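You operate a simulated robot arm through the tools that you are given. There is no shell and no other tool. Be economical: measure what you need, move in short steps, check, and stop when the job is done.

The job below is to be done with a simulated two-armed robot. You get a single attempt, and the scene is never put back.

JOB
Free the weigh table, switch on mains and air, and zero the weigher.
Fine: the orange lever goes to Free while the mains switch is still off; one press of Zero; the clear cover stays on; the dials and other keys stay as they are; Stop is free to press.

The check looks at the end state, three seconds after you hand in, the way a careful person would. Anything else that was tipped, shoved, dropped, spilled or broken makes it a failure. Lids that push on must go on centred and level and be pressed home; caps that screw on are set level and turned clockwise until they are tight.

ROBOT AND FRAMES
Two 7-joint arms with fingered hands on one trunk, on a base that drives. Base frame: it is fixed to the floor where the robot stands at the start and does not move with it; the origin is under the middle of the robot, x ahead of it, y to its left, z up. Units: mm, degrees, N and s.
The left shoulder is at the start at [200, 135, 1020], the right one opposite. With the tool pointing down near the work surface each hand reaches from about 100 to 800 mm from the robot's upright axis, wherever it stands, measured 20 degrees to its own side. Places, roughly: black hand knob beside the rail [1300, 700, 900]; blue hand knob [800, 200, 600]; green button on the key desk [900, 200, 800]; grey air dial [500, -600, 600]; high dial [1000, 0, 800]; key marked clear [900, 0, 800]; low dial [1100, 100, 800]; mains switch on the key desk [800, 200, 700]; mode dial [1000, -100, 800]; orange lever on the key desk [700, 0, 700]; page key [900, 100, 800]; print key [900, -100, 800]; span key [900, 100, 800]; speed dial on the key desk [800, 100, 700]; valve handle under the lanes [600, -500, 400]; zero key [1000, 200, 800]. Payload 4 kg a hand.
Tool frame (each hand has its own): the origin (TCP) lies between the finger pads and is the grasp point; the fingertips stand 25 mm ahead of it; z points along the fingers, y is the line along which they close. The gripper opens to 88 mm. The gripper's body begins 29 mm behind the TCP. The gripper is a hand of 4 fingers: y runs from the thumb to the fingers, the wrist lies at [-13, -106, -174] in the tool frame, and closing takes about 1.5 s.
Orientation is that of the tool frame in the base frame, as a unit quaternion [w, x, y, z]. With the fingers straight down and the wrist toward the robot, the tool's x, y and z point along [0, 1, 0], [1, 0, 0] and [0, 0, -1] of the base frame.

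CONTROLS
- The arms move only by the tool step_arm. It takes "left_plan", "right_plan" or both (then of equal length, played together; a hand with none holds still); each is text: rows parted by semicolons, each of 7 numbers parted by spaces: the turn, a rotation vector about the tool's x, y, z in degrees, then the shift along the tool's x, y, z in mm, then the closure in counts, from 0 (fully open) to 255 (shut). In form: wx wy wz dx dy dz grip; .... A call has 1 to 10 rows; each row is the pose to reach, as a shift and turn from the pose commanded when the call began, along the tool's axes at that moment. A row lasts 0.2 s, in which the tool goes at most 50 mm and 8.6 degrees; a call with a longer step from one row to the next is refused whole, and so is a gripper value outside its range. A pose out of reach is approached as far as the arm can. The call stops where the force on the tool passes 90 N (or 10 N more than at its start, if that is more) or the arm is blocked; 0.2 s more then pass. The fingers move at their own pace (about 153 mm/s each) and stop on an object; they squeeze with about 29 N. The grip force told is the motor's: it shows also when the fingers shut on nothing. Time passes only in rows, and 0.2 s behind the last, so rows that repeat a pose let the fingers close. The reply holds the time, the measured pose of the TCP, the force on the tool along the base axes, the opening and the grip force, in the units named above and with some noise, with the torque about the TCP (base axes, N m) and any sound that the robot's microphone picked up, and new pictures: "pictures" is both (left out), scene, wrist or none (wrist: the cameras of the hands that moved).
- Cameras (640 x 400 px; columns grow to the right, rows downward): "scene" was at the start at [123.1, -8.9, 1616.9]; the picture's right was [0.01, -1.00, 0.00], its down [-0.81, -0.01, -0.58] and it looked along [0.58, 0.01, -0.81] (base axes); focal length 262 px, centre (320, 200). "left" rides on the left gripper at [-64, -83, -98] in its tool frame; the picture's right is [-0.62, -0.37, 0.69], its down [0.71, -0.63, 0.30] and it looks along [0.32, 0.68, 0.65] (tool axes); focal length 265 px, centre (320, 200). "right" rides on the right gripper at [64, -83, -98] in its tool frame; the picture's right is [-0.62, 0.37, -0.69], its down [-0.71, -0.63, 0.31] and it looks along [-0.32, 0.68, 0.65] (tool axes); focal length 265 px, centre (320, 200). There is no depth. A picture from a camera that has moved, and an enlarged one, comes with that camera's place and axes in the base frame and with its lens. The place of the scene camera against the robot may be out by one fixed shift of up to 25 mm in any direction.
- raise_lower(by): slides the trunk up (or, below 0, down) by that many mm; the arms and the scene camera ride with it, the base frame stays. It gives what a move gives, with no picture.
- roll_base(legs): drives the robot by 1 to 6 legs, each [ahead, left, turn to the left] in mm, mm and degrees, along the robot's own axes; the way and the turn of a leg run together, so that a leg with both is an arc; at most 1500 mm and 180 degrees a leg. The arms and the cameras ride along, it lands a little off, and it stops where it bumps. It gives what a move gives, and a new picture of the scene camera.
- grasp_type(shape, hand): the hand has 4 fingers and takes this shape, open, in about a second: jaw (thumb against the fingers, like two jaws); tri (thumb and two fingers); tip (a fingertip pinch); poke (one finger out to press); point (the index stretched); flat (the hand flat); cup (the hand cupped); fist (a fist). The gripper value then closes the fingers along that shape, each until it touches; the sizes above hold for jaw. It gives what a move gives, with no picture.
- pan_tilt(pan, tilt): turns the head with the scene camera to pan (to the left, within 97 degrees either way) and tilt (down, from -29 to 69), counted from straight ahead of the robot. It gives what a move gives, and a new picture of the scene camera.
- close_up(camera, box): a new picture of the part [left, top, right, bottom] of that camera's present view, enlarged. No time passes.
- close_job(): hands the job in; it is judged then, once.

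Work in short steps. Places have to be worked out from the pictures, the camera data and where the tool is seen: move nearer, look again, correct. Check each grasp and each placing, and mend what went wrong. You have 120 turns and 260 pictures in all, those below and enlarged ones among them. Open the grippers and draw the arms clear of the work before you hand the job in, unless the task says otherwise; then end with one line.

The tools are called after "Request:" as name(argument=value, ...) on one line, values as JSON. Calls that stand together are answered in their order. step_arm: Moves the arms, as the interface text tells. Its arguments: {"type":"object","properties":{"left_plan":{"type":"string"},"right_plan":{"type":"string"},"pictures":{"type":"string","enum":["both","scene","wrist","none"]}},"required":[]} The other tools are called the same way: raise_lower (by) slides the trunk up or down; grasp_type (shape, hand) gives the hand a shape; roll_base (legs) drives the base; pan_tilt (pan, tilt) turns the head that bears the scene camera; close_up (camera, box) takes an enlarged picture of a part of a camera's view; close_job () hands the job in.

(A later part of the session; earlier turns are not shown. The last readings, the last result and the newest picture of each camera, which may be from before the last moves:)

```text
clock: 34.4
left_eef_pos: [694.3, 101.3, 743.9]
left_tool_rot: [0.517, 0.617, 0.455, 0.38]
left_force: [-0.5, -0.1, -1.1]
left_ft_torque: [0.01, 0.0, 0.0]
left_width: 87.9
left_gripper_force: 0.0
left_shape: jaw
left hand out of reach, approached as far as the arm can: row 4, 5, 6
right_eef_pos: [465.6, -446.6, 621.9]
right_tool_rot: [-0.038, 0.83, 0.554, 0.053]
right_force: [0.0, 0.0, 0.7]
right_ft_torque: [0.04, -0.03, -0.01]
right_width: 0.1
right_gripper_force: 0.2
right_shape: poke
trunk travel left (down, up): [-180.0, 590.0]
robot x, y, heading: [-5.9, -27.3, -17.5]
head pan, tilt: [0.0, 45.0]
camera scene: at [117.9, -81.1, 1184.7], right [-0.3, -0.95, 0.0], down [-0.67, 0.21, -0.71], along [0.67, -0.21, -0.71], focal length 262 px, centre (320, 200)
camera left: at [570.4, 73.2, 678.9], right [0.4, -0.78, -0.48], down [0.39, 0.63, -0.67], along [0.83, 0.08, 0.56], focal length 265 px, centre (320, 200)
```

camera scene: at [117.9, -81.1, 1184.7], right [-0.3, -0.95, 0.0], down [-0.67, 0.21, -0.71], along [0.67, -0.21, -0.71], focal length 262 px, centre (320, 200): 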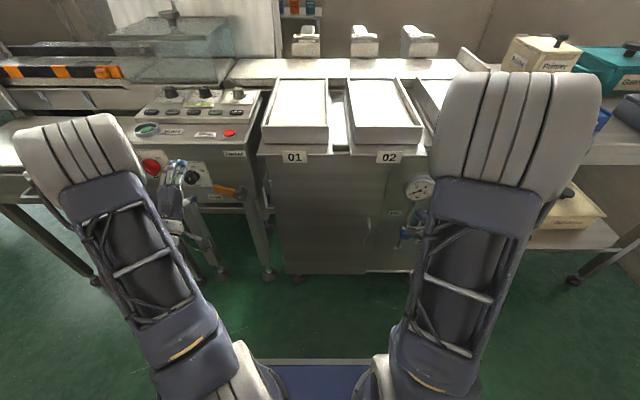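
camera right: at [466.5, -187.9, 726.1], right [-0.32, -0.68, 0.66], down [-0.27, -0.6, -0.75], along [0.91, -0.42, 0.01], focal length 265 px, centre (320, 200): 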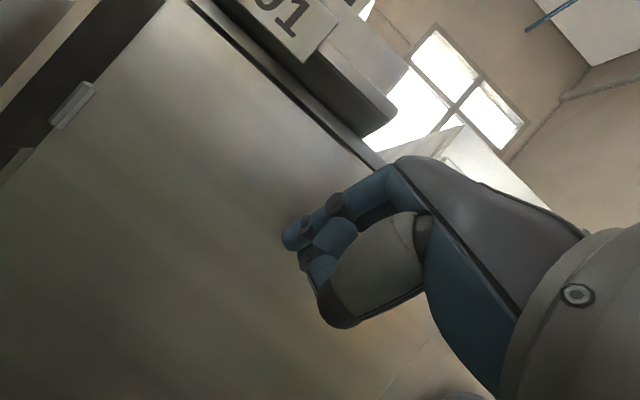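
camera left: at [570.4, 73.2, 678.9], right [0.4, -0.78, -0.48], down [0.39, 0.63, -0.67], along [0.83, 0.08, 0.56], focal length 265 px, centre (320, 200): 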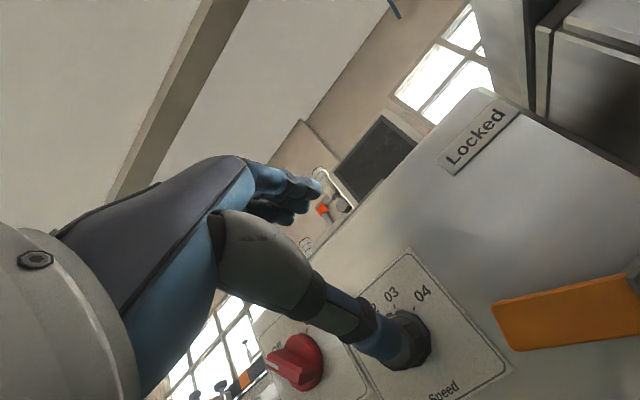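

The hand moved up toward the speed knob, so I'll keep it still and check the lever and knob from the scene camera.

Request:
close_up(camera="scene", box=[120, 120, 280, 230])

```text
3.64 times, centred on (200, 175) of scene
camera zoom: at [117.9, -81.1, 1184.7], right [-0.3, -0.95, 0.0], down [-0.67, 0.21, -0.71], along [0.67, -0.21, -0.71], focal length 953 px, centre (756, 291)
```

zoom: 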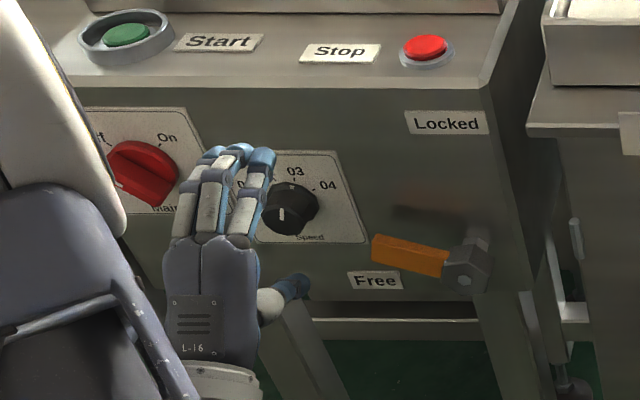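

From here the lever is seen at about 72–75°, just above "Free". The level hand is reachable at this distance, so I'll shift right in front of the lever and lower the trunk to its height.

Request:
step_arm(left_plan="0 0 0 -18 0 -3 0;0 0 0 -36 0 -6 0;0 0 0 -55 0 -6 0;0 0 0 -55 0 -6 0", pictures="none")

```text
clock: 35.4
left_eef_pos: [686.3, 52.5, 762.7]
left_tool_rot: [0.518, 0.618, 0.454, 0.38]
left_force: [0.4, 0.2, 0.6]
left_ft_torque: [0.04, 0.03, 0.02]
left_width: 87.6
left_gripper_force: 0.0
left_shape: jaw
left hand out of reach, approached as far as the arm can: row 1, 2, 3, 4
right_eef_pos: [465.3, -445.9, 623.3]
right_tool_rot: [-0.037, 0.83, 0.554, 0.052]
right_force: [0.4, 0.6, 0.2]
right_ft_torque: [0.0, -0.02, -0.03]
right_width: 0.2
right_gripper_force: 0.0
right_shape: poke
trunk travel left (down, up): [-180.0, 590.0]
robot x, y, heading: [-7.1, -27.4, -17.4]
head pan, tilt: [0.0, 45.0]
```

The hand is in line with the lever (637 ahead, 286 left). I'll lower the trunk 106 mm to lever height and look.

Request:
raise_lower(by=-106)

Request:
close_up(camera="left", box=[0, 0, 640, 400])

Request:
close_up(camera="scene", box=[100, 100, 300, 220])

```text
clock: 36.8
left_eef_pos: [686.1, 53.4, 655.7]
left_tool_rot: [0.518, 0.617, 0.454, 0.38]
left_force: [0.4, -1.2, -0.7]
left_ft_torque: [0.01, 0.01, -0.01]
left_width: 87.9
left_gripper_force: 0.0
left_shape: jaw
right_eef_pos: [464.5, -445.9, 516.1]
right_tool_rot: [-0.037, 0.83, 0.553, 0.051]
right_force: [-0.5, 0.5, -0.2]
right_ft_torque: [0.04, 0.02, -0.01]
right_width: 0.0
right_gripper_force: 0.1
right_shape: poke
trunk travel left (down, up): [-74.0, 696.0]
robot x, y, heading: [-10.6, -31.0, -17.4]
head pan, tilt: [0.0, 45.0]
```

```text
1.00 times, centred on (320, 200) of left (not enlarged: the box is as wide or as high as the picture)
camera zoom: at [562.1, 25.4, 590.8], right [0.4, -0.78, -0.48], down [0.39, 0.63, -0.67], along [0.83, 0.08, 0.56], focal length 265 px, centre (320, 200)
```

zoom: 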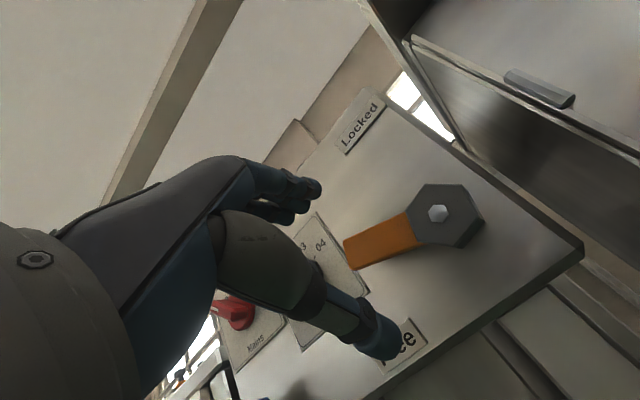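

```text
3.20 times, centred on (200, 160) of scene
camera zoom: at [117.9, -81.1, 1078.7], right [-0.3, -0.95, 0.0], down [-0.67, 0.21, -0.71], along [0.67, -0.21, -0.71], focal length 838 px, centre (704, 328)
```

zoom: 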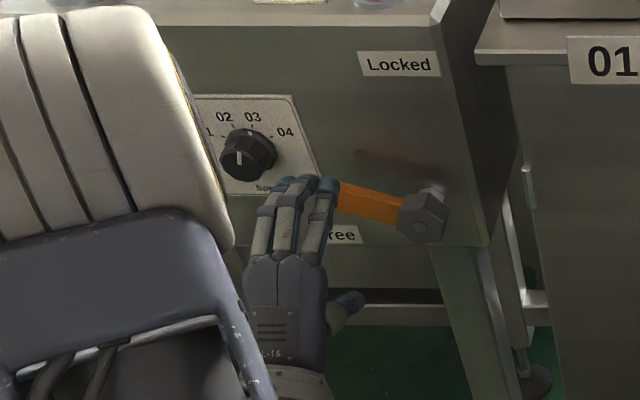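

The open hand straddles the lever's height. I'll shift 20 mm right and move in so the lever comes between fingers and thumb.

Request:
step_arm(left_plan="0 0 0 -10 2 10 0;0 0 0 -20 4 20 0;0 0 0 -20 7 40 0;0 0 0 -20 10 55 0;0 0 0 -20 10 55 0", pictures="wrist")

Request:
close_up(camera="scene", box=[100, 100, 300, 220])

```text
clock: 38.0
left_eef_pos: [731.8, 16.0, 655.9]
left_tool_rot: [0.517, 0.617, 0.455, 0.381]
left_force: [0.6, 0.2, 0.2]
left_ft_torque: [0.01, 0.0, -0.05]
left_width: 88.0
left_gripper_force: 0.1
left_shape: jaw
right_eef_pos: [465.3, -446.8, 517.2]
right_tool_rot: [-0.038, 0.83, 0.554, 0.052]
right_force: [-0.5, 0.3, 0.0]
right_ft_torque: [0.01, -0.02, 0.0]
right_width: 0.1
right_gripper_force: 0.0
right_shape: poke
trunk travel left (down, up): [-74.0, 696.0]
robot x, y, heading: [-9.3, -29.0, -17.4]
head pan, tilt: [0.0, 45.0]
camera left: at [608.2, -11.4, 591.2], right [0.4, -0.78, -0.48], down [0.39, 0.63, -0.67], along [0.83, 0.08, 0.56], focal length 265 px, centre (320, 200)
```

left: 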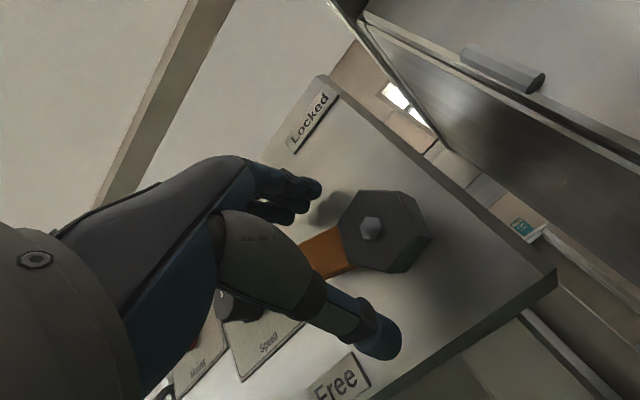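

```text
3.20 times, centred on (200, 160) of scene
camera zoom: at [117.9, -81.1, 1078.7], right [-0.3, -0.95, 0.0], down [-0.67, 0.21, -0.71], along [0.67, -0.21, -0.71], focal length 838 px, centre (704, 328)
```

zoom: 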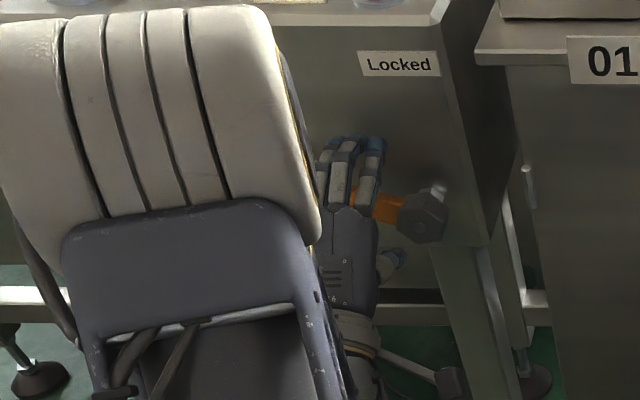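

The lever lies between the fingers and thumb. I'll close on it and read the grip.

Request:
step_arm(left_plan="0 0 0 8 0 0 40;0 0 0 8 0 0 120;0 0 0 8 0 0 200;0 0 0 8 0 0 255;0 0 0 8 0 0 255;0 0 0 8 0 0 255;0 0 0 8 0 0 255", pictures="wrist")

Request:
close_up(camera="scene", box=[150, 100, 300, 200])

```text
clock: 39.6
left_eef_pos: [735.6, 23.6, 655.8]
left_tool_rot: [0.517, 0.618, 0.454, 0.38]
left_force: [17.9, -4.6, -2.9]
left_ft_torque: [0.17, 0.23, -0.08]
left_width: 17.7
left_gripper_force: 28.8
left_shape: jaw
right_eef_pos: [465.8, -446.3, 515.9]
right_tool_rot: [-0.038, 0.831, 0.553, 0.051]
right_force: [0.3, 0.0, -0.3]
right_ft_torque: [-0.02, -0.02, 0.01]
right_width: 0.1
right_gripper_force: 0.0
right_shape: poke
trunk travel left (down, up): [-74.0, 696.0]
robot x, y, heading: [-12.4, -31.5, -17.6]
head pan, tilt: [0.0, 45.0]
camera left: at [610.7, -3.7, 590.4], right [0.4, -0.78, -0.48], down [0.39, 0.63, -0.67], along [0.83, 0.08, 0.56], focal length 265 px, centre (320, 200)
```

left: 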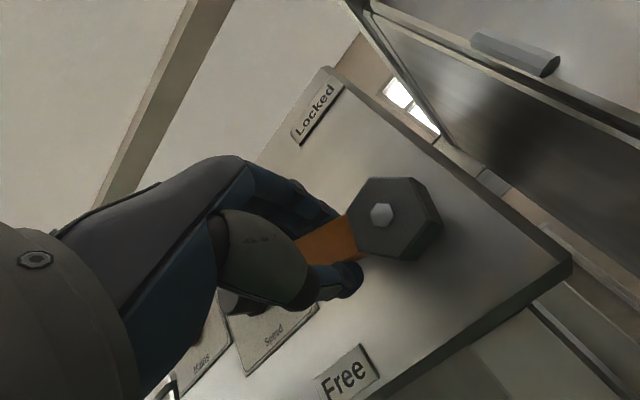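

```text
4.00 times, centred on (225, 150) of scene
camera zoom: at [118.3, -81.2, 1078.6], right [-0.3, -0.95, 0.0], down [-0.67, 0.21, -0.71], along [0.67, -0.21, -0.71], focal length 1048 px, centre (700, 400)
```

zoom: 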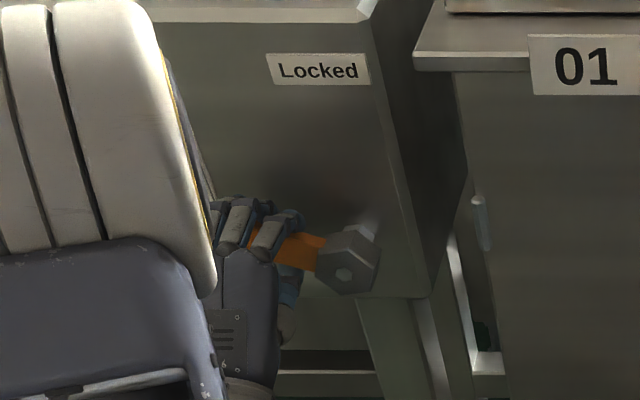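

The lever is held (17.7 mm wide). I'll turn it along its arc another 18° toward Free and watch the force.

Request:
step_arm(left_plan="0 0 -3 0.5 -2 0 255;0 0 -6 0.8 -4 0 255;0 0 -9 1 -6 0 255;0 0 -12 1.2 -8 0 255;0 0 -15 1.4 -10 0 255;0 0 -18 1.5 -12.4 0 255", pictures="wrist")

Request:
close_up(camera="scene", box=[150, 100, 300, 200])

```text
clock: 41.0
left_eef_pos: [734.0, 22.2, 645.8]
left_tool_rot: [0.574, 0.541, 0.54, 0.294]
left_force: [17.0, -28.6, 32.9]
left_ft_torque: [0.89, -0.43, -0.57]
left_width: 18.8
left_gripper_force: 29.4
left_shape: jaw
right_eef_pos: [464.5, -446.7, 514.8]
right_tool_rot: [-0.039, 0.83, 0.554, 0.052]
right_force: [0.3, 0.5, 0.8]
right_ft_torque: [-0.01, 0.0, 0.02]
right_width: 0.1
right_gripper_force: 0.0
right_shape: poke
trunk travel left (down, up): [-74.0, 696.0]
robot x, y, heading: [-4.7, -28.1, -17.4]
head pan, tilt: [0.0, 45.0]
camera left: at [607.3, -26.4, 603.9], right [0.41, -0.87, -0.27], down [0.3, 0.41, -0.86], along [0.86, 0.27, 0.43], focal length 265 px, centre (320, 200)
```

left: 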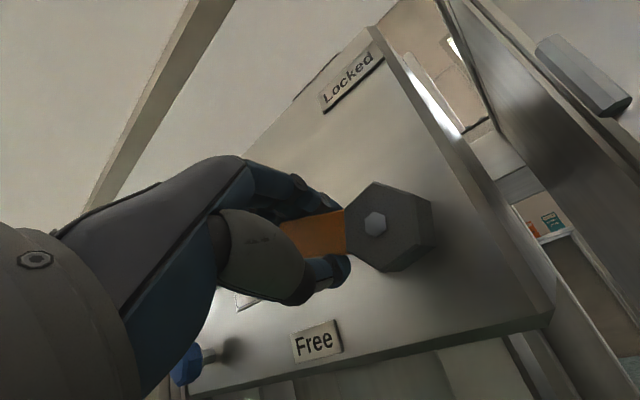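

```text
4.00 times, centred on (225, 150) of scene
camera zoom: at [117.5, -81.8, 1079.0], right [-0.3, -0.95, 0.0], down [-0.67, 0.21, -0.71], along [0.67, -0.21, -0.71], focal length 1048 px, centre (700, 400)
```

zoom: 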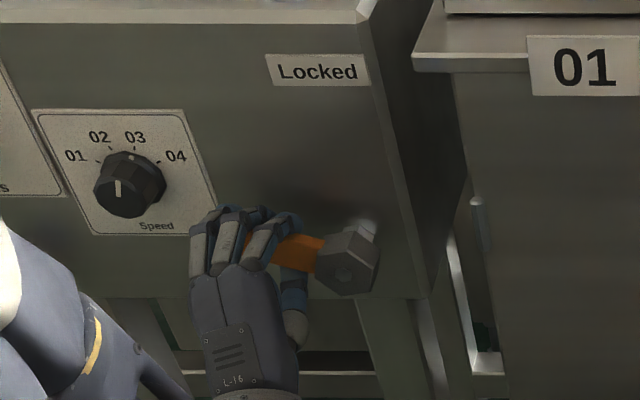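

The lever hasn't moved further despite a firm hold in line with its arc, so this is its end stop at Free. I'll relax, open and draw back.

Request:
step_arm(left_plan="0 0 6 -0.5 4 0 255;0 0 12 -1 8 0 150;0 0 18 -1.5 10 0 50;0 0 18 -1.5 10 0 0;0 0 18 -1.5 10 0 0;0 0 18 -1.5 10 -25 0;0 0 18 10 10 -50 0", pictures="none")

Request:
close_up(camera="scene", box=[100, 60, 300, 200])

Request:
close_up(camera="left", box=[0, 0, 640, 400])

```text
clock: 42.6
left_eef_pos: [692.9, 53.4, 660.2]
left_tool_rot: [0.517, 0.618, 0.455, 0.38]
left_force: [-0.2, -0.2, -0.1]
left_ft_torque: [0.0, 0.03, -0.01]
left_width: 87.5
left_gripper_force: 0.0
left_shape: jaw
right_eef_pos: [464.6, -445.5, 516.6]
right_tool_rot: [-0.037, 0.83, 0.554, 0.052]
right_force: [-0.6, -0.1, -0.4]
right_ft_torque: [-0.03, -0.03, 0.01]
right_width: 0.0
right_gripper_force: 0.2
right_shape: poke
trunk travel left (down, up): [-74.0, 696.0]
robot x, y, heading: [-5.0, -31.1, -17.7]
head pan, tilt: [0.0, 45.0]
```

```text
2.86 times, centred on (200, 130) of scene
camera zoom: at [117.9, -81.2, 1078.7], right [-0.3, -0.95, 0.0], down [-0.67, 0.21, -0.71], along [0.67, -0.21, -0.71], focal length 748 px, centre (663, 400)
```

zoom: 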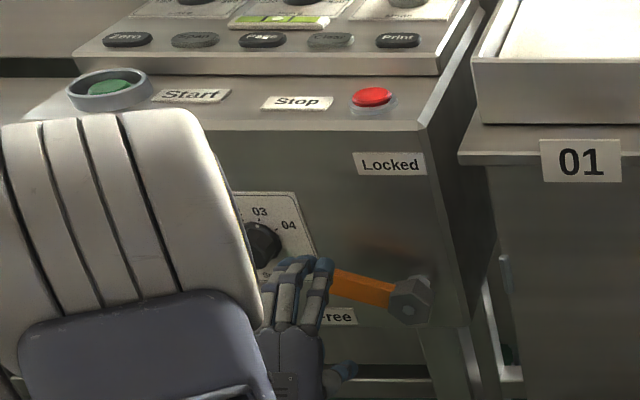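

```text
1.00 times, centred on (320, 200) of left (not enlarged: the box is as wide or as high as the picture)
camera zoom: at [568.5, 26.2, 594.3], right [0.4, -0.78, -0.48], down [0.39, 0.63, -0.67], along [0.83, 0.08, 0.56], focal length 265 px, centre (320, 200)
```

zoom: 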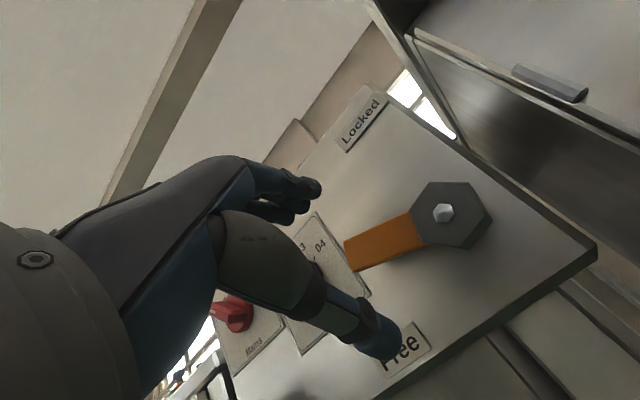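

The lever stays at Free. Next is the mains switch: I'll raise the trunk to its height and strafe left to bring it in front of the left hand.

Request:
roll_base(legs=[[-35, 0, 0], [0, 170, 0]])

Request:
raise_lower(by=80)

Request:
close_up(camera="left", box=[0, 0, 640, 400])

```text
clock: 44.5
left_eef_pos: [718.5, 212.1, 658.4]
left_tool_rot: [0.52, 0.62, 0.451, 0.378]
left_force: [1.2, 0.1, 1.3]
left_ft_torque: [0.02, 0.03, -0.03]
left_width: 87.9
left_gripper_force: 0.0
left_shape: jaw
right_eef_pos: [485.4, -285.3, 517.7]
right_tool_rot: [-0.038, 0.834, 0.549, 0.052]
right_force: [-0.2, 0.3, 0.5]
right_ft_torque: [0.01, 0.03, 0.01]
right_width: 0.0
right_gripper_force: 0.1
right_shape: poke
trunk travel left (down, up): [-74.0, 696.0]
robot x, y, heading: [19.6, 138.2, -18.2]
head pan, tilt: [0.0, 45.0]
camera scene: at [142.7, 83.4, 1078.8], right [-0.31, -0.95, 0.0], down [-0.67, 0.22, -0.71], along [0.67, -0.22, -0.71], focal length 262 px, centre (320, 200)
```

scene: 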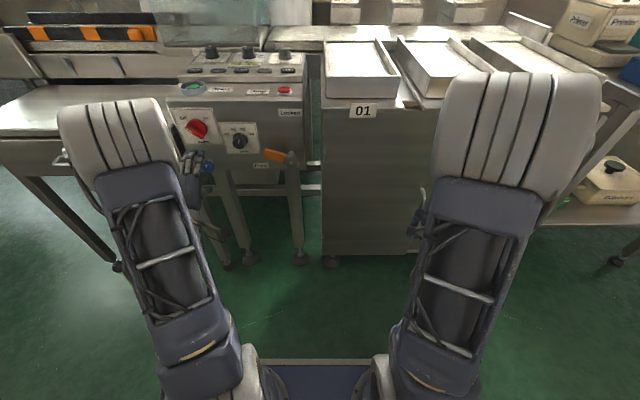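

```text
clock: 45.7
left_eef_pos: [718.7, 212.0, 738.7]
left_tool_rot: [0.521, 0.619, 0.45, 0.378]
left_force: [0.3, 0.1, -0.6]
left_ft_torque: [0.01, 0.04, -0.01]
left_width: 87.6
left_gripper_force: 0.0
left_shape: jaw
right_eef_pos: [484.6, -285.4, 597.5]
right_tool_rot: [-0.037, 0.834, 0.548, 0.052]
right_force: [-0.1, -0.8, -0.4]
right_ft_torque: [0.02, 0.01, -0.05]
right_width: 0.0
right_gripper_force: 0.0
right_shape: poke
trunk travel left (down, up): [-154.0, 616.0]
robot x, y, heading: [17.4, 135.2, -18.2]
head pan, tilt: [0.0, 45.0]
```

```text
1.00 times, centred on (320, 200) of left (not enlarged: the box is as wide or as high as the picture)
camera zoom: at [594.6, 185.4, 674.3], right [0.4, -0.78, -0.48], down [0.4, 0.62, -0.67], along [0.83, 0.07, 0.56], focal length 265 px, centre (320, 200)
```

zoom: 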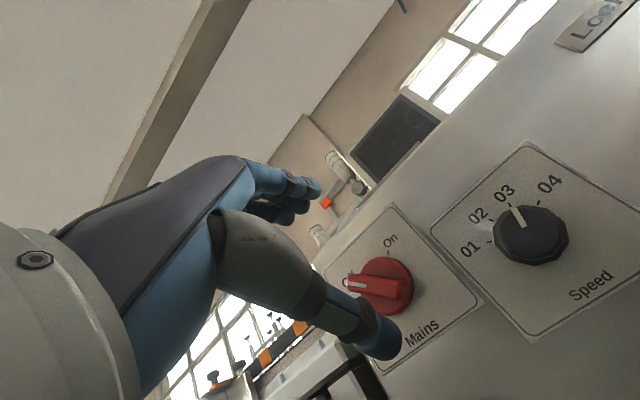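

The switch is centred near (818,203,728), the bar pointing to Off at upper left. I'll roll the open hand 45° so the fingers straddle the bar, and line up with its centre.

Request:
step_arm(left_plan="0 0 8 4 -2 4 0;0 0 16 8 -4 8 0;0 0 24 12 -6 8 0;0 0 32 16 -8 8 0;0 0 40 20 -10 8 0;0 0 45 22 -11 8 0;0 0 45 22 -11 8 0", pictures="wrist")

Request:
close_up(camera="scene", box=[100, 60, 300, 200])

```text
clock: 47.3
left_eef_pos: [793.8, 210.4, 786.8]
left_tool_rot: [0.334, 0.747, 0.179, 0.546]
left_force: [0.5, 0.3, -0.4]
left_ft_torque: [-0.03, 0.0, 0.04]
left_width: 87.8
left_gripper_force: 0.1
left_shape: jaw
left hand out of reach, approached as far as the arm can: row 1, 2, 3, 4, 5, 6, 7
right_eef_pos: [484.7, -285.5, 597.0]
right_tool_rot: [-0.038, 0.833, 0.549, 0.052]
right_force: [0.2, -0.2, -0.2]
right_ft_torque: [-0.01, 0.01, 0.0]
right_width: 0.0
right_gripper_force: 0.0
right_shape: poke
trunk travel left (down, up): [-154.0, 616.0]
robot x, y, heading: [15.9, 137.3, -18.3]
head pan, tilt: [0.0, 45.0]
camera left: at [689.6, 259.3, 701.5], right [0.47, -0.34, -0.81], down [0.59, 0.81, 0.0], along [0.66, -0.48, 0.58], focal length 265 px, centre (320, 200)
```

left: 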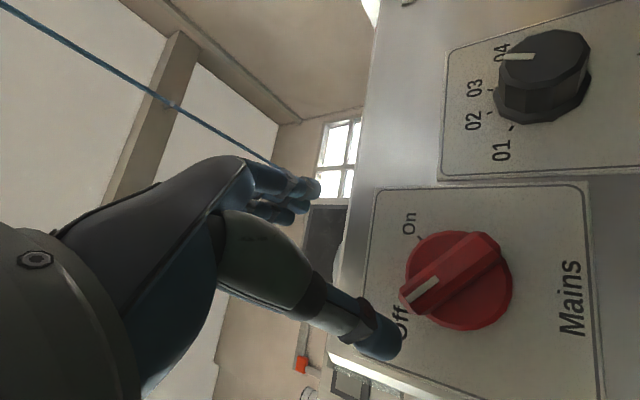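

```text
2.86 times, centred on (200, 130) of scene
camera zoom: at [142.6, 83.2, 1158.7], right [-0.31, -0.95, 0.0], down [-0.67, 0.22, -0.71], along [0.67, -0.22, -0.71], focal length 748 px, centre (663, 400)
```

zoom: 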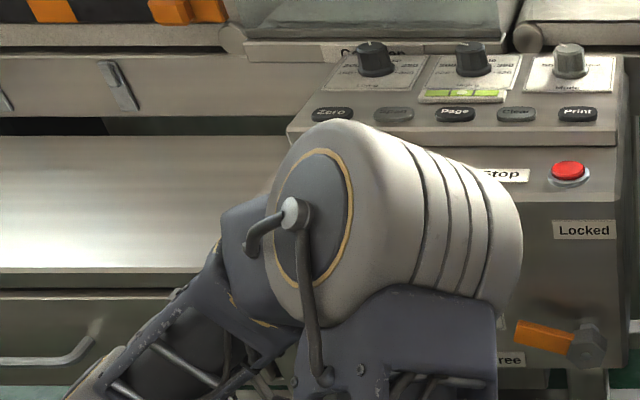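

The roll was reached but the hand drifted forward and 60 mm high. I'll use the base and trunk for placement instead: back off 65, then lower the trunk 58.

Request:
roll_base(legs=[[-65, 0, 0]])

Request:
raise_lower(by=-58)

Request:
close_up(camera="left", box=[0, 0, 640, 400])

```text
clock: 48.0
left_eef_pos: [793.5, 207.3, 787.6]
left_tool_rot: [0.335, 0.747, 0.179, 0.545]
left_force: [0.3, -0.4, -0.7]
left_ft_torque: [0.01, 0.01, 0.0]
left_width: 87.9
left_gripper_force: 0.1
left_shape: jaw
right_eef_pos: [482.6, -287.6, 595.0]
right_tool_rot: [-0.038, 0.834, 0.548, 0.052]
right_force: [-0.1, 0.6, 0.1]
right_ft_torque: [-0.03, 0.0, 0.0]
right_width: 0.2
right_gripper_force: 0.1
right_shape: poke
trunk travel left (down, up): [-154.0, 616.0]
robot x, y, heading: [19.1, 139.8, -18.3]
head pan, tilt: [0.0, 45.0]
stopped in leg 1: the robot was blocked; the commanded pose is now the measured one
camera scene: at [141.2, 82.0, 1158.7], right [-0.32, -0.95, 0.0], down [-0.67, 0.22, -0.71], along [0.67, -0.22, -0.71], focal length 262 px, centre (320, 200)
```

scene: 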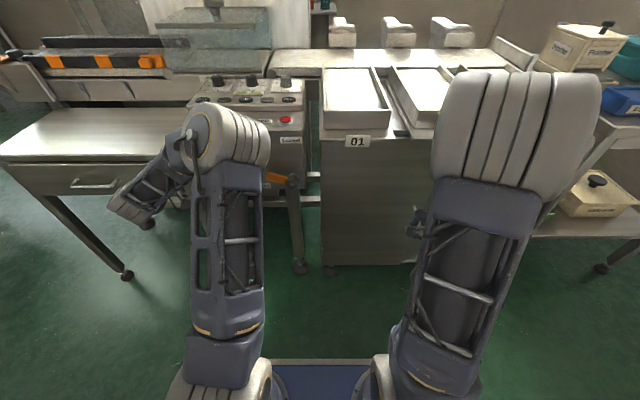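

```text
clock: 49.0
left_eef_pos: [792.5, 207.5, 729.9]
left_tool_rot: [0.335, 0.747, 0.179, 0.546]
left_force: [0.1, 0.7, -0.6]
left_ft_torque: [0.0, -0.01, 0.0]
left_width: 87.7
left_gripper_force: 0.0
left_shape: jaw
right_eef_pos: [482.0, -287.6, 538.9]
right_tool_rot: [-0.038, 0.834, 0.548, 0.053]
right_force: [-0.5, 0.6, -0.4]
right_ft_torque: [0.01, 0.01, -0.03]
right_width: 0.0
right_gripper_force: 0.0
right_shape: poke
trunk travel left (down, up): [-96.0, 674.0]
robot x, y, heading: [17.5, 135.3, -18.5]
head pan, tilt: [0.0, 45.0]
```

```text
1.00 times, centred on (320, 200) of left (not enlarged: the box is as wide or as high as the picture)
camera zoom: at [688.7, 256.6, 643.5], right [0.47, -0.34, -0.81], down [0.59, 0.81, 0.0], along [0.65, -0.48, 0.58], focal length 265 px, centre (320, 200)
```

zoom: 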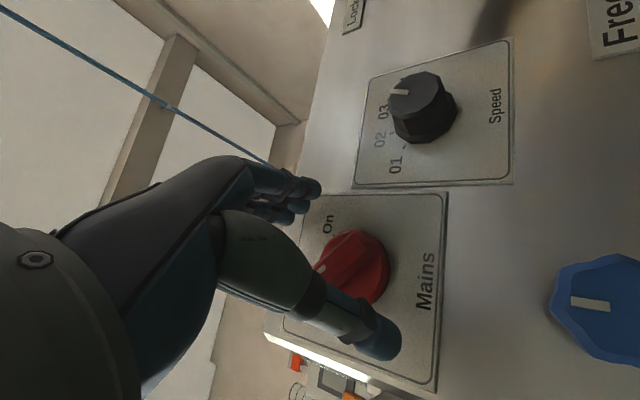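

No contact was felt, and the hand now frames the switch; by triangulation its centre is near (824,206,724). I'll nudge in 12 mm and centre on it.

Request:
step_arm(left_plan="0 0 0 3 -8 0 0;0 0 0 3 -8 7 0;0 0 0 3 -8 13 0;0 0 0 3 -8 13 0", pictures="wrist")

```text
clock: 50.0
left_eef_pos: [806.5, 212.4, 722.6]
left_tool_rot: [0.335, 0.747, 0.179, 0.546]
left_force: [-9.0, 2.4, -1.2]
left_ft_torque: [-0.1, -0.37, -0.24]
left_width: 87.2
left_gripper_force: 0.2
left_shape: jaw
right_eef_pos: [482.8, -288.0, 539.1]
right_tool_rot: [-0.037, 0.835, 0.547, 0.052]
right_force: [-0.1, -0.8, 0.1]
right_ft_torque: [-0.01, -0.01, 0.02]
right_width: 0.0
right_gripper_force: 0.1
right_shape: poke
trunk travel left (down, up): [-96.0, 674.0]
robot x, y, heading: [15.6, 138.7, -18.2]
head pan, tilt: [0.0, 45.0]
camera left: at [702.0, 261.1, 637.0], right [0.47, -0.34, -0.81], down [0.59, 0.81, 0.0], along [0.65, -0.48, 0.58], focal length 265 px, centre (320, 200)
```

left: 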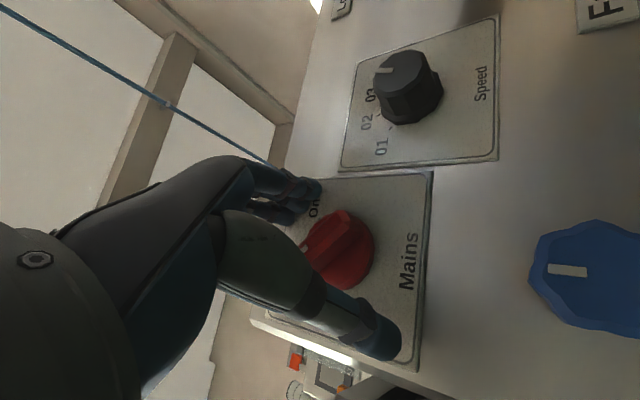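

The fingertips just touch the panel. I'll ease back 4 mm and close on the bar.

Request:
step_arm(left_plan="0 0 0 0 0 -4 60;0 0 0 0 0 -4 120;0 0 0 0 0 -4 180;0 0 0 0 0 -4 255;0 0 0 0 0 -4 255;0 0 0 0 0 -4 255;0 0 0 0 0 -4 255", pictures="wrist")

```text
clock: 51.6
left_eef_pos: [803.4, 214.3, 722.3]
left_tool_rot: [0.335, 0.747, 0.179, 0.546]
left_force: [-9.7, 6.5, -4.5]
left_ft_torque: [-0.01, -0.27, -0.39]
left_width: 24.1
left_gripper_force: 29.3
left_shape: jaw
right_eef_pos: [483.4, -288.5, 538.1]
right_tool_rot: [-0.037, 0.835, 0.547, 0.052]
right_force: [-0.9, -0.3, -0.2]
right_ft_torque: [0.03, 0.0, -0.02]
right_width: 0.0
right_gripper_force: 0.0
right_shape: poke
trunk travel left (down, up): [-96.0, 674.0]
robot x, y, heading: [18.3, 137.0, -18.6]
head pan, tilt: [0.0, 45.0]
camera left: at [698.3, 262.3, 638.0], right [0.47, -0.34, -0.81], down [0.59, 0.81, 0.0], along [0.66, -0.48, 0.58], focal length 265 px, centre (320, 200)
```

left: 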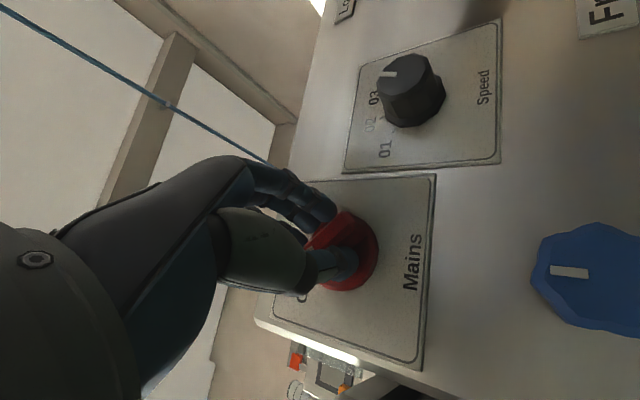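

The bar is held, 24 mm wide. I'll turn it clockwise 40° and check.

Request:
step_arm(left_plan="0 0 8 0 0 0 255;0 0 16 0 0 0 255;0 0 24 0 0 0 255;0 0 32 0 0 0 255;0 0 40 0 0 0 255;0 0 40 0 0 0 255", pictures="wrist")

```text
clock: 52.0
left_eef_pos: [805.3, 216.5, 727.2]
left_tool_rot: [0.306, 0.759, 0.144, 0.557]
left_force: [-32.3, 5.3, -8.3]
left_ft_torque: [0.07, -0.21, -1.03]
left_width: 24.1
left_gripper_force: 28.7
left_shape: jaw
left hand out of reach, approached as far as the arm can: row 1
right_eef_pos: [481.9, -288.1, 539.3]
right_tool_rot: [-0.038, 0.835, 0.547, 0.054]
right_force: [-0.5, -0.1, 0.6]
right_ft_torque: [0.0, 0.05, -0.01]
right_width: 0.0
right_gripper_force: 0.0
right_shape: poke
trunk travel left (down, up): [-96.0, 674.0]
robot x, y, heading: [14.7, 138.4, -18.4]
head pan, tilt: [0.0, 45.0]
stopped in row 1 (left hand): the force on the tool passed its limit at 119 N (the readings are from after the stop); the commanded pose is now the measured one
camera left: at [702.7, 274.2, 645.1], right [0.48, -0.27, -0.83], down [0.6, 0.79, 0.09], along [0.64, -0.54, 0.55], focal length 265 px, centre (320, 200)
```

left: 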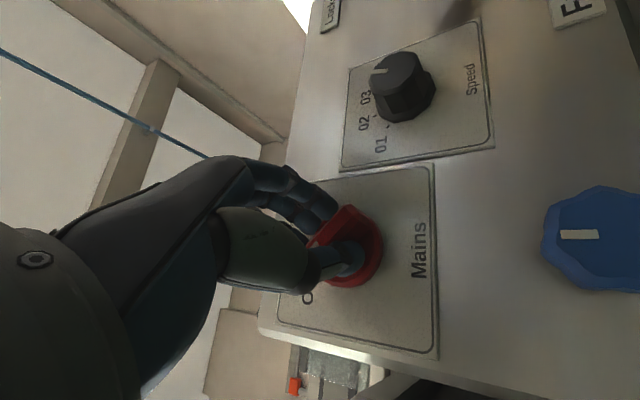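

The arm ran out of reach in roll and pressed the panel. I'll open, roll the hand back upright around the switch (that range is reachable), then withdraw and push the bar round with a finger instead.

Request:
step_arm(left_plan="0 0 0 0 0 0 150;0 0 0 0 0 0 0;0 0 0 0 0 0 0;0 0 0 0 0 0 0;0 0 -8 0 0 0 0;0 0 -16 0 0 -2 0;0 0 -24 0 0 -4 0;0 0 -32 0 0 -6 0;0 0 -40 0 0 -8 0;0 0 -48 0 0 -10 0", pictures="wrist")

```text
clock: 54.2
left_eef_pos: [798.5, 218.4, 732.0]
left_tool_rot: [0.505, 0.632, 0.441, 0.387]
left_force: [0.2, -0.4, -0.1]
left_ft_torque: [-0.04, 0.03, -0.01]
left_width: 87.5
left_gripper_force: 0.0
left_shape: jaw
right_eef_pos: [483.0, -288.0, 537.9]
right_tool_rot: [-0.038, 0.835, 0.547, 0.052]
right_force: [-0.4, -0.4, 0.0]
right_ft_torque: [-0.02, 0.01, 0.02]
right_width: 0.1
right_gripper_force: 0.0
right_shape: poke
trunk travel left (down, up): [-96.0, 674.0]
robot x, y, heading: [13.9, 136.3, -18.3]
head pan, tilt: [0.0, 45.0]
camera left: at [673.6, 195.5, 664.7], right [0.39, -0.76, -0.52], down [0.4, 0.65, -0.64], along [0.83, 0.04, 0.56], focal length 265 px, centre (320, 200)
```

left: 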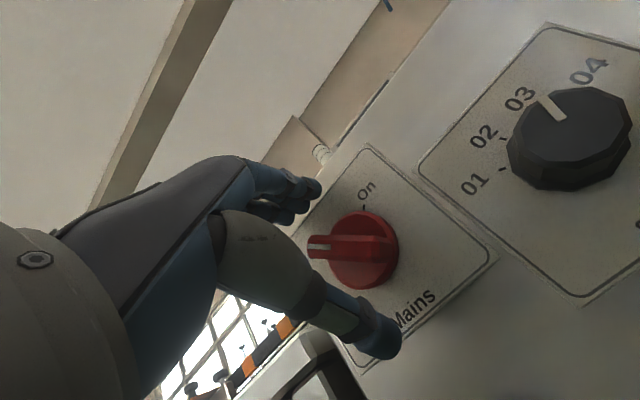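

The hand is upright again and free. I'll withdraw it and switch to the poke shape.

Request:
step_arm(left_plan="0 0 0 0 0 -20 0;0 0 0 0 -2 -40 0;0 0 0 0 -6 -60 0", pictures="none")

Request:
grasp_type(hand="left", shape="poke")

Request:
close_up(camera="left", box=[200, 100, 640, 400])

Request:
close_up(camera="scene", box=[100, 60, 320, 200])

```text
clock: 55.0
left_eef_pos: [739.5, 236.3, 736.3]
left_tool_rot: [0.506, 0.633, 0.441, 0.386]
left_force: [0.3, -0.3, 0.6]
left_ft_torque: [0.04, 0.0, 0.03]
left_width: 87.4
left_gripper_force: 0.2
left_shape: jaw
right_eef_pos: [482.9, -289.1, 538.1]
right_tool_rot: [-0.038, 0.834, 0.547, 0.052]
right_force: [0.8, -0.6, -0.4]
right_ft_torque: [-0.02, 0.01, 0.04]
right_width: 0.0
right_gripper_force: 0.1
right_shape: poke
trunk travel left (down, up): [-96.0, 674.0]
robot x, y, heading: [16.9, 134.6, -18.1]
head pan, tilt: [0.0, 45.0]
```

```text
clock: 55.9
left_eef_pos: [740.8, 235.5, 735.0]
left_tool_rot: [0.505, 0.633, 0.441, 0.386]
left_force: [0.3, -1.3, 0.0]
left_ft_torque: [0.01, 0.01, -0.01]
left_width: 0.2
left_gripper_force: 0.1
left_shape: poke
right_eef_pos: [481.8, -287.5, 538.7]
right_tool_rot: [-0.037, 0.834, 0.548, 0.053]
right_force: [-0.8, 0.0, -0.2]
right_ft_torque: [-0.01, 0.03, -0.01]
right_width: 0.1
right_gripper_force: 0.0
right_shape: poke
trunk travel left (down, up): [-96.0, 674.0]
robot x, y, heading: [16.3, 139.2, -18.6]
head pan, tilt: [0.0, 45.0]
```

```text
1.33 times, centred on (420, 250) of left
camera zoom: at [614.9, 213.6, 668.9], right [0.39, -0.76, -0.52], down [0.4, 0.65, -0.65], along [0.83, 0.04, 0.56], focal length 354 px, centre (187, 133)
```

zoom: 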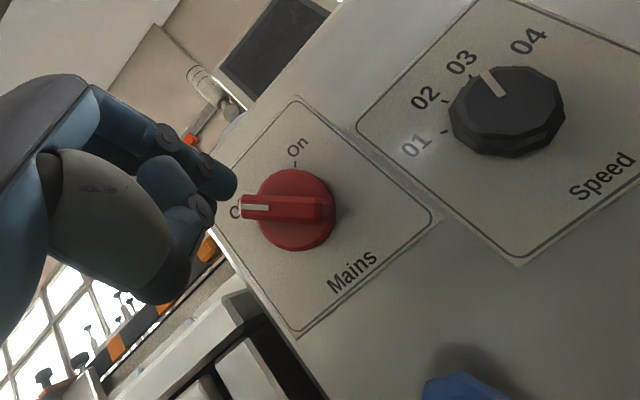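

```text
2.86 times, centred on (210, 130) of scene
camera zoom: at [141.1, 82.0, 1100.7], right [-0.32, -0.95, 0.0], down [-0.67, 0.22, -0.71], along [0.67, -0.22, -0.71], focal length 748 px, centre (634, 400)
```

zoom: 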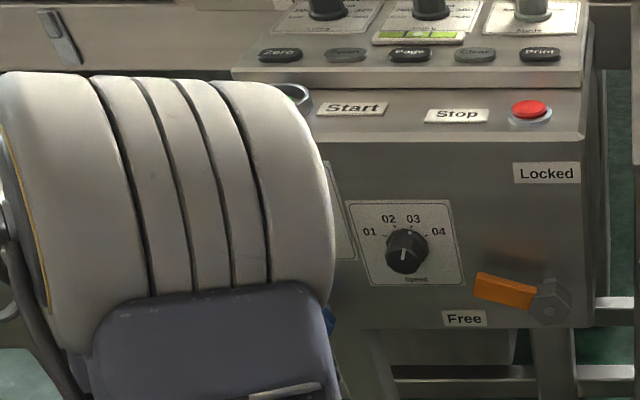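

Now the bar is well seen: centre near (818,207,724), thin bar, pointer at upper left. I'll place the fingertip left of the bar, just short of the panel.

Request:
step_arm(left_plan="0 0 0 17 -8 1 0;0 0 0 33 -15 3 0;0 0 0 33 -11 26 0;0 0 0 33 -6 50 0;0 0 0 33 -6 50 0", pictures="wrist")

Request:
close_up(camera="left", box=[300, 150, 500, 300])

```text
clock: 57.1
left_eef_pos: [797.1, 254.7, 720.2]
left_tool_rot: [0.505, 0.634, 0.441, 0.386]
left_force: [-0.1, 0.1, 0.0]
left_ft_torque: [0.0, -0.01, -0.02]
left_width: 0.1
left_gripper_force: 0.0
left_shape: poke
right_eef_pos: [483.0, -286.2, 538.7]
right_tool_rot: [-0.038, 0.835, 0.547, 0.053]
right_force: [-0.2, 0.3, 1.0]
right_ft_torque: [0.0, -0.01, -0.01]
right_width: 0.0
right_gripper_force: 0.0
right_shape: poke
trunk travel left (down, up): [-96.0, 674.0]
robot x, y, heading: [19.1, 135.8, -18.3]
head pan, tilt: [0.0, 45.0]
camera left: at [671.8, 231.4, 654.5], right [0.39, -0.76, -0.52], down [0.4, 0.65, -0.65], along [0.83, 0.04, 0.56], focal length 265 px, centre (320, 200)
```

left: 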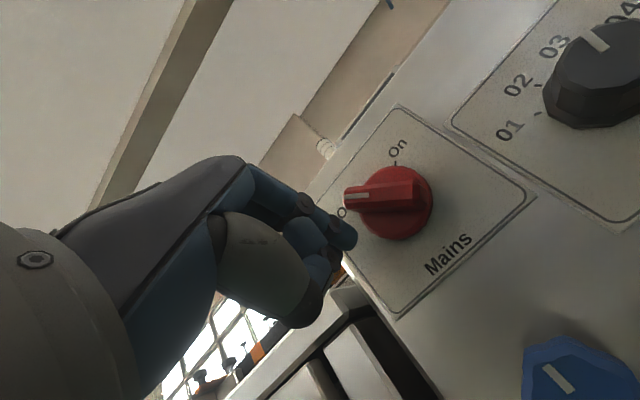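

```text
2.67 times, centred on (400, 225) of left
camera zoom: at [671.8, 231.4, 654.5], right [0.39, -0.76, -0.52], down [0.4, 0.65, -0.65], along [0.83, 0.04, 0.56], focal length 708 px, centre (107, 133)
```

zoom: 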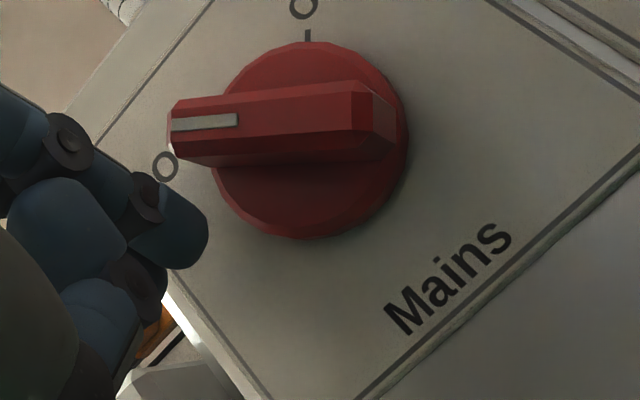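

The fingertip sits just left and below the bar, which overhangs its disc. I'll sweep it along the arc, from 9 o'clock toward 12, halfway first.

Request:
step_arm(left_plan="0 0 0 -9.3 8.2 1.4 0;0 0 0 -12 14 0.5 0;0 0 0 -14.8 19.5 -0.8 0;0 0 0 -18.5 23 -1.4 0;0 0 0 -22.5 26 -2 0;0 0 0 -27 28 -2.3 0;0 0 0 -32 29.5 -2.7 0", pictures="wrist")

Request:
close_up(camera="left", box=[300, 100, 500, 300])

```text
clock: 58.7
left_eef_pos: [787.9, 221.9, 748.9]
left_tool_rot: [0.505, 0.634, 0.441, 0.386]
left_force: [0.0, 0.6, -1.0]
left_ft_torque: [0.0, -0.02, 0.04]
left_width: 0.1
left_gripper_force: 0.1
left_shape: poke
right_eef_pos: [483.0, -288.2, 538.7]
right_tool_rot: [-0.038, 0.834, 0.548, 0.053]
right_force: [0.7, 0.4, -0.2]
right_ft_torque: [0.02, -0.01, 0.01]
right_width: 0.2
right_gripper_force: 0.0
right_shape: poke
trunk travel left (down, up): [-96.0, 674.0]
robot x, y, heading: [14.4, 136.7, -18.3]
head pan, tilt: [0.0, 45.0]
camera left: at [663.4, 198.3, 683.0], right [0.39, -0.76, -0.52], down [0.4, 0.65, -0.65], along [0.83, 0.04, 0.56], focal length 265 px, centre (320, 200)
```

left: 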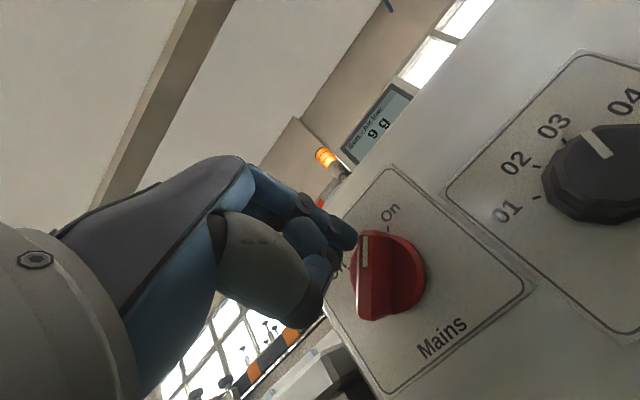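

```text
2.00 times, centred on (400, 200) of left
camera zoom: at [663.4, 198.3, 683.0], right [0.39, -0.76, -0.52], down [0.4, 0.65, -0.65], along [0.83, 0.04, 0.56], focal length 531 px, centre (160, 200)
```

zoom: 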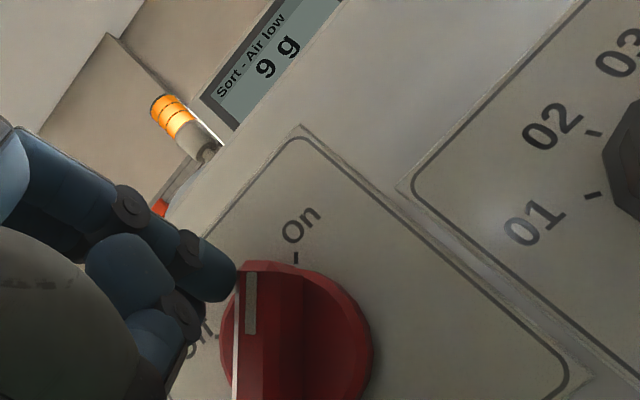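

The switch has snapped to On and the display lights up: "Sort – Air low, 9 g". I'll withdraw the finger.

Request:
step_arm(left_plan="0 0 0 8 3 -3 0;0 0 0 8 0 -30 0;0 0 0 8 -5 -55 0", pictures="wrist")

```text
clock: 59.5
left_eef_pos: [739.6, 245.2, 756.6]
left_tool_rot: [0.505, 0.633, 0.441, 0.386]
left_force: [-0.7, 0.1, 0.3]
left_ft_torque: [-0.02, 0.01, -0.03]
left_width: 0.0
left_gripper_force: 0.0
left_shape: poke
right_eef_pos: [482.5, -288.0, 539.1]
right_tool_rot: [-0.038, 0.834, 0.547, 0.053]
right_force: [0.5, -0.2, -0.4]
right_ft_torque: [-0.05, 0.05, 0.01]
right_width: 0.0
right_gripper_force: 0.1
right_shape: poke
trunk travel left (down, up): [-96.0, 674.0]
robot x, y, heading: [17.7, 135.3, -18.5]
head pan, tilt: [0.0, 45.0]
camera left: at [614.3, 223.5, 690.5], right [0.39, -0.76, -0.52], down [0.4, 0.65, -0.64], along [0.83, 0.04, 0.56], focal length 265 px, centre (320, 200)
```

left: 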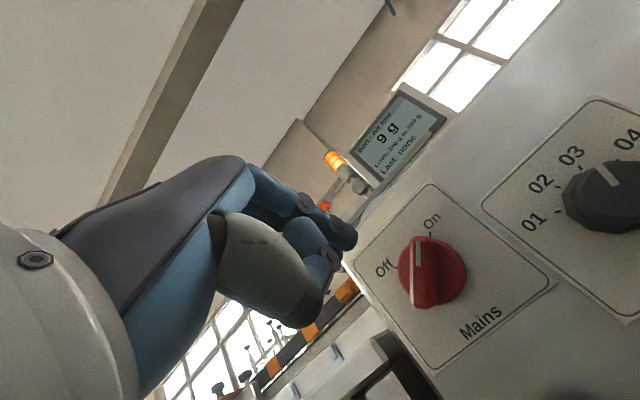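

Mains is on. Now the air valve: strafe right so the right hand faces it, and look down at it.

Request:
roll_base(legs=[[0, -190, 0]])

Request:
pan_tilt(pan=-25, tilt=45)

Request:
close_up(camera="right", box=[0, 0, 640, 400])

```text
clock: 61.0
left_eef_pos: [678.4, 64.8, 757.0]
left_tool_rot: [0.505, 0.634, 0.441, 0.386]
left_force: [1.4, 0.9, -0.3]
left_ft_torque: [-0.01, 0.01, -0.03]
left_width: 0.0
left_gripper_force: 0.1
left_shape: poke
right_eef_pos: [422.8, -467.9, 538.2]
right_tool_rot: [-0.039, 0.834, 0.548, 0.053]
right_force: [-0.7, 0.0, -0.8]
right_ft_torque: [0.03, -0.02, 0.01]
right_width: 0.1
right_gripper_force: 0.1
right_shape: poke
trunk travel left (down, up): [-96.0, 674.0]
robot x, y, heading: [-45.1, -46.1, -18.5]
head pan, tilt: [0.0, 45.0]
camera scene: at [81.0, -98.9, 1100.7], right [-0.32, -0.95, 0.0], down [-0.67, 0.22, -0.71], along [0.67, -0.22, -0.71], focal length 262 px, centre (320, 200)
```

scene: 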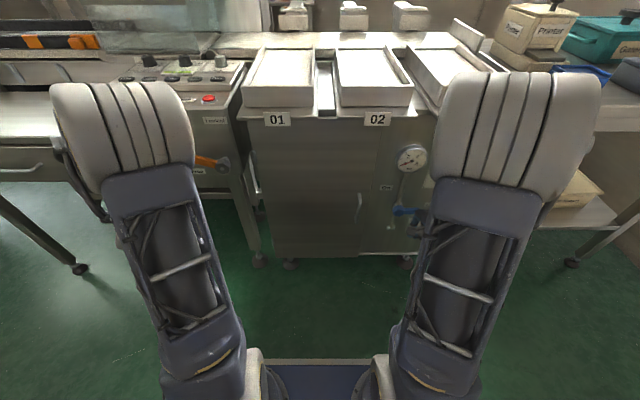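

```text
clock: 61.9
left_eef_pos: [679.4, 65.3, 756.2]
left_tool_rot: [0.505, 0.633, 0.441, 0.386]
left_force: [-0.1, -0.6, -0.4]
left_ft_torque: [-0.01, 0.0, 0.02]
left_width: 0.0
left_gripper_force: 0.0
left_shape: poke
right_eef_pos: [423.4, -469.2, 539.0]
right_tool_rot: [-0.038, 0.834, 0.547, 0.053]
right_force: [0.1, -0.2, -0.1]
right_ft_torque: [-0.01, 0.0, 0.0]
right_width: 0.1
right_gripper_force: 0.0
right_shape: poke
trunk travel left (down, up): [-96.0, 674.0]
robot x, y, heading: [-46.3, -46.0, -18.2]
head pan, tilt: [-25.0, 45.0]
camera scene: at [63.0, -129.0, 1100.7], right [-0.69, -0.73, 0.0], down [-0.51, 0.49, -0.71], along [0.51, -0.49, -0.71], focal length 262 px, centre (320, 200)
```

scene: 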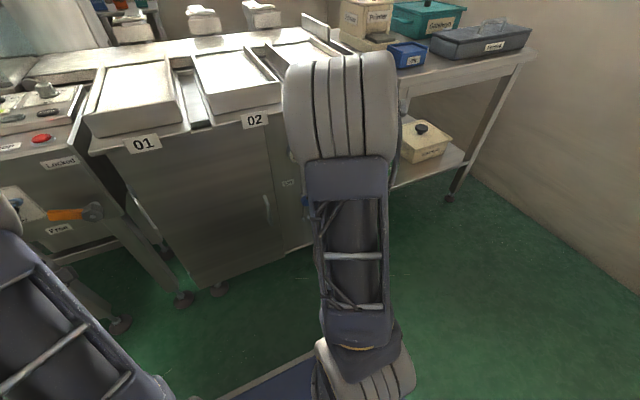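

```text
1.00 times, centred on (320, 200) of right (not enlarged: the box is as wide or as high as the picture)
camera zoom: at [366.0, -388.2, 643.0], right [0.06, -0.79, 0.61], down [-0.85, -0.36, -0.39], along [0.53, -0.49, -0.69], focal length 265 px, centre (320, 200)
```

zoom: 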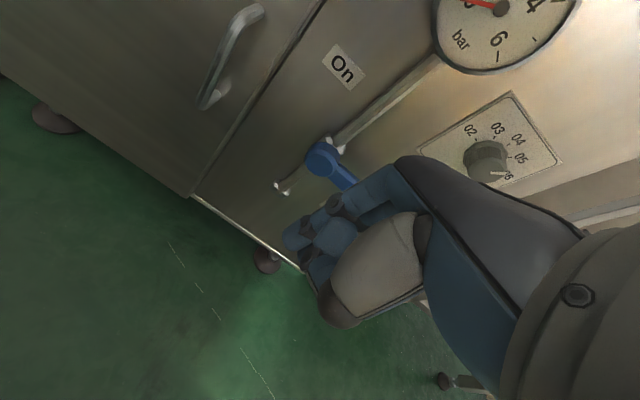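

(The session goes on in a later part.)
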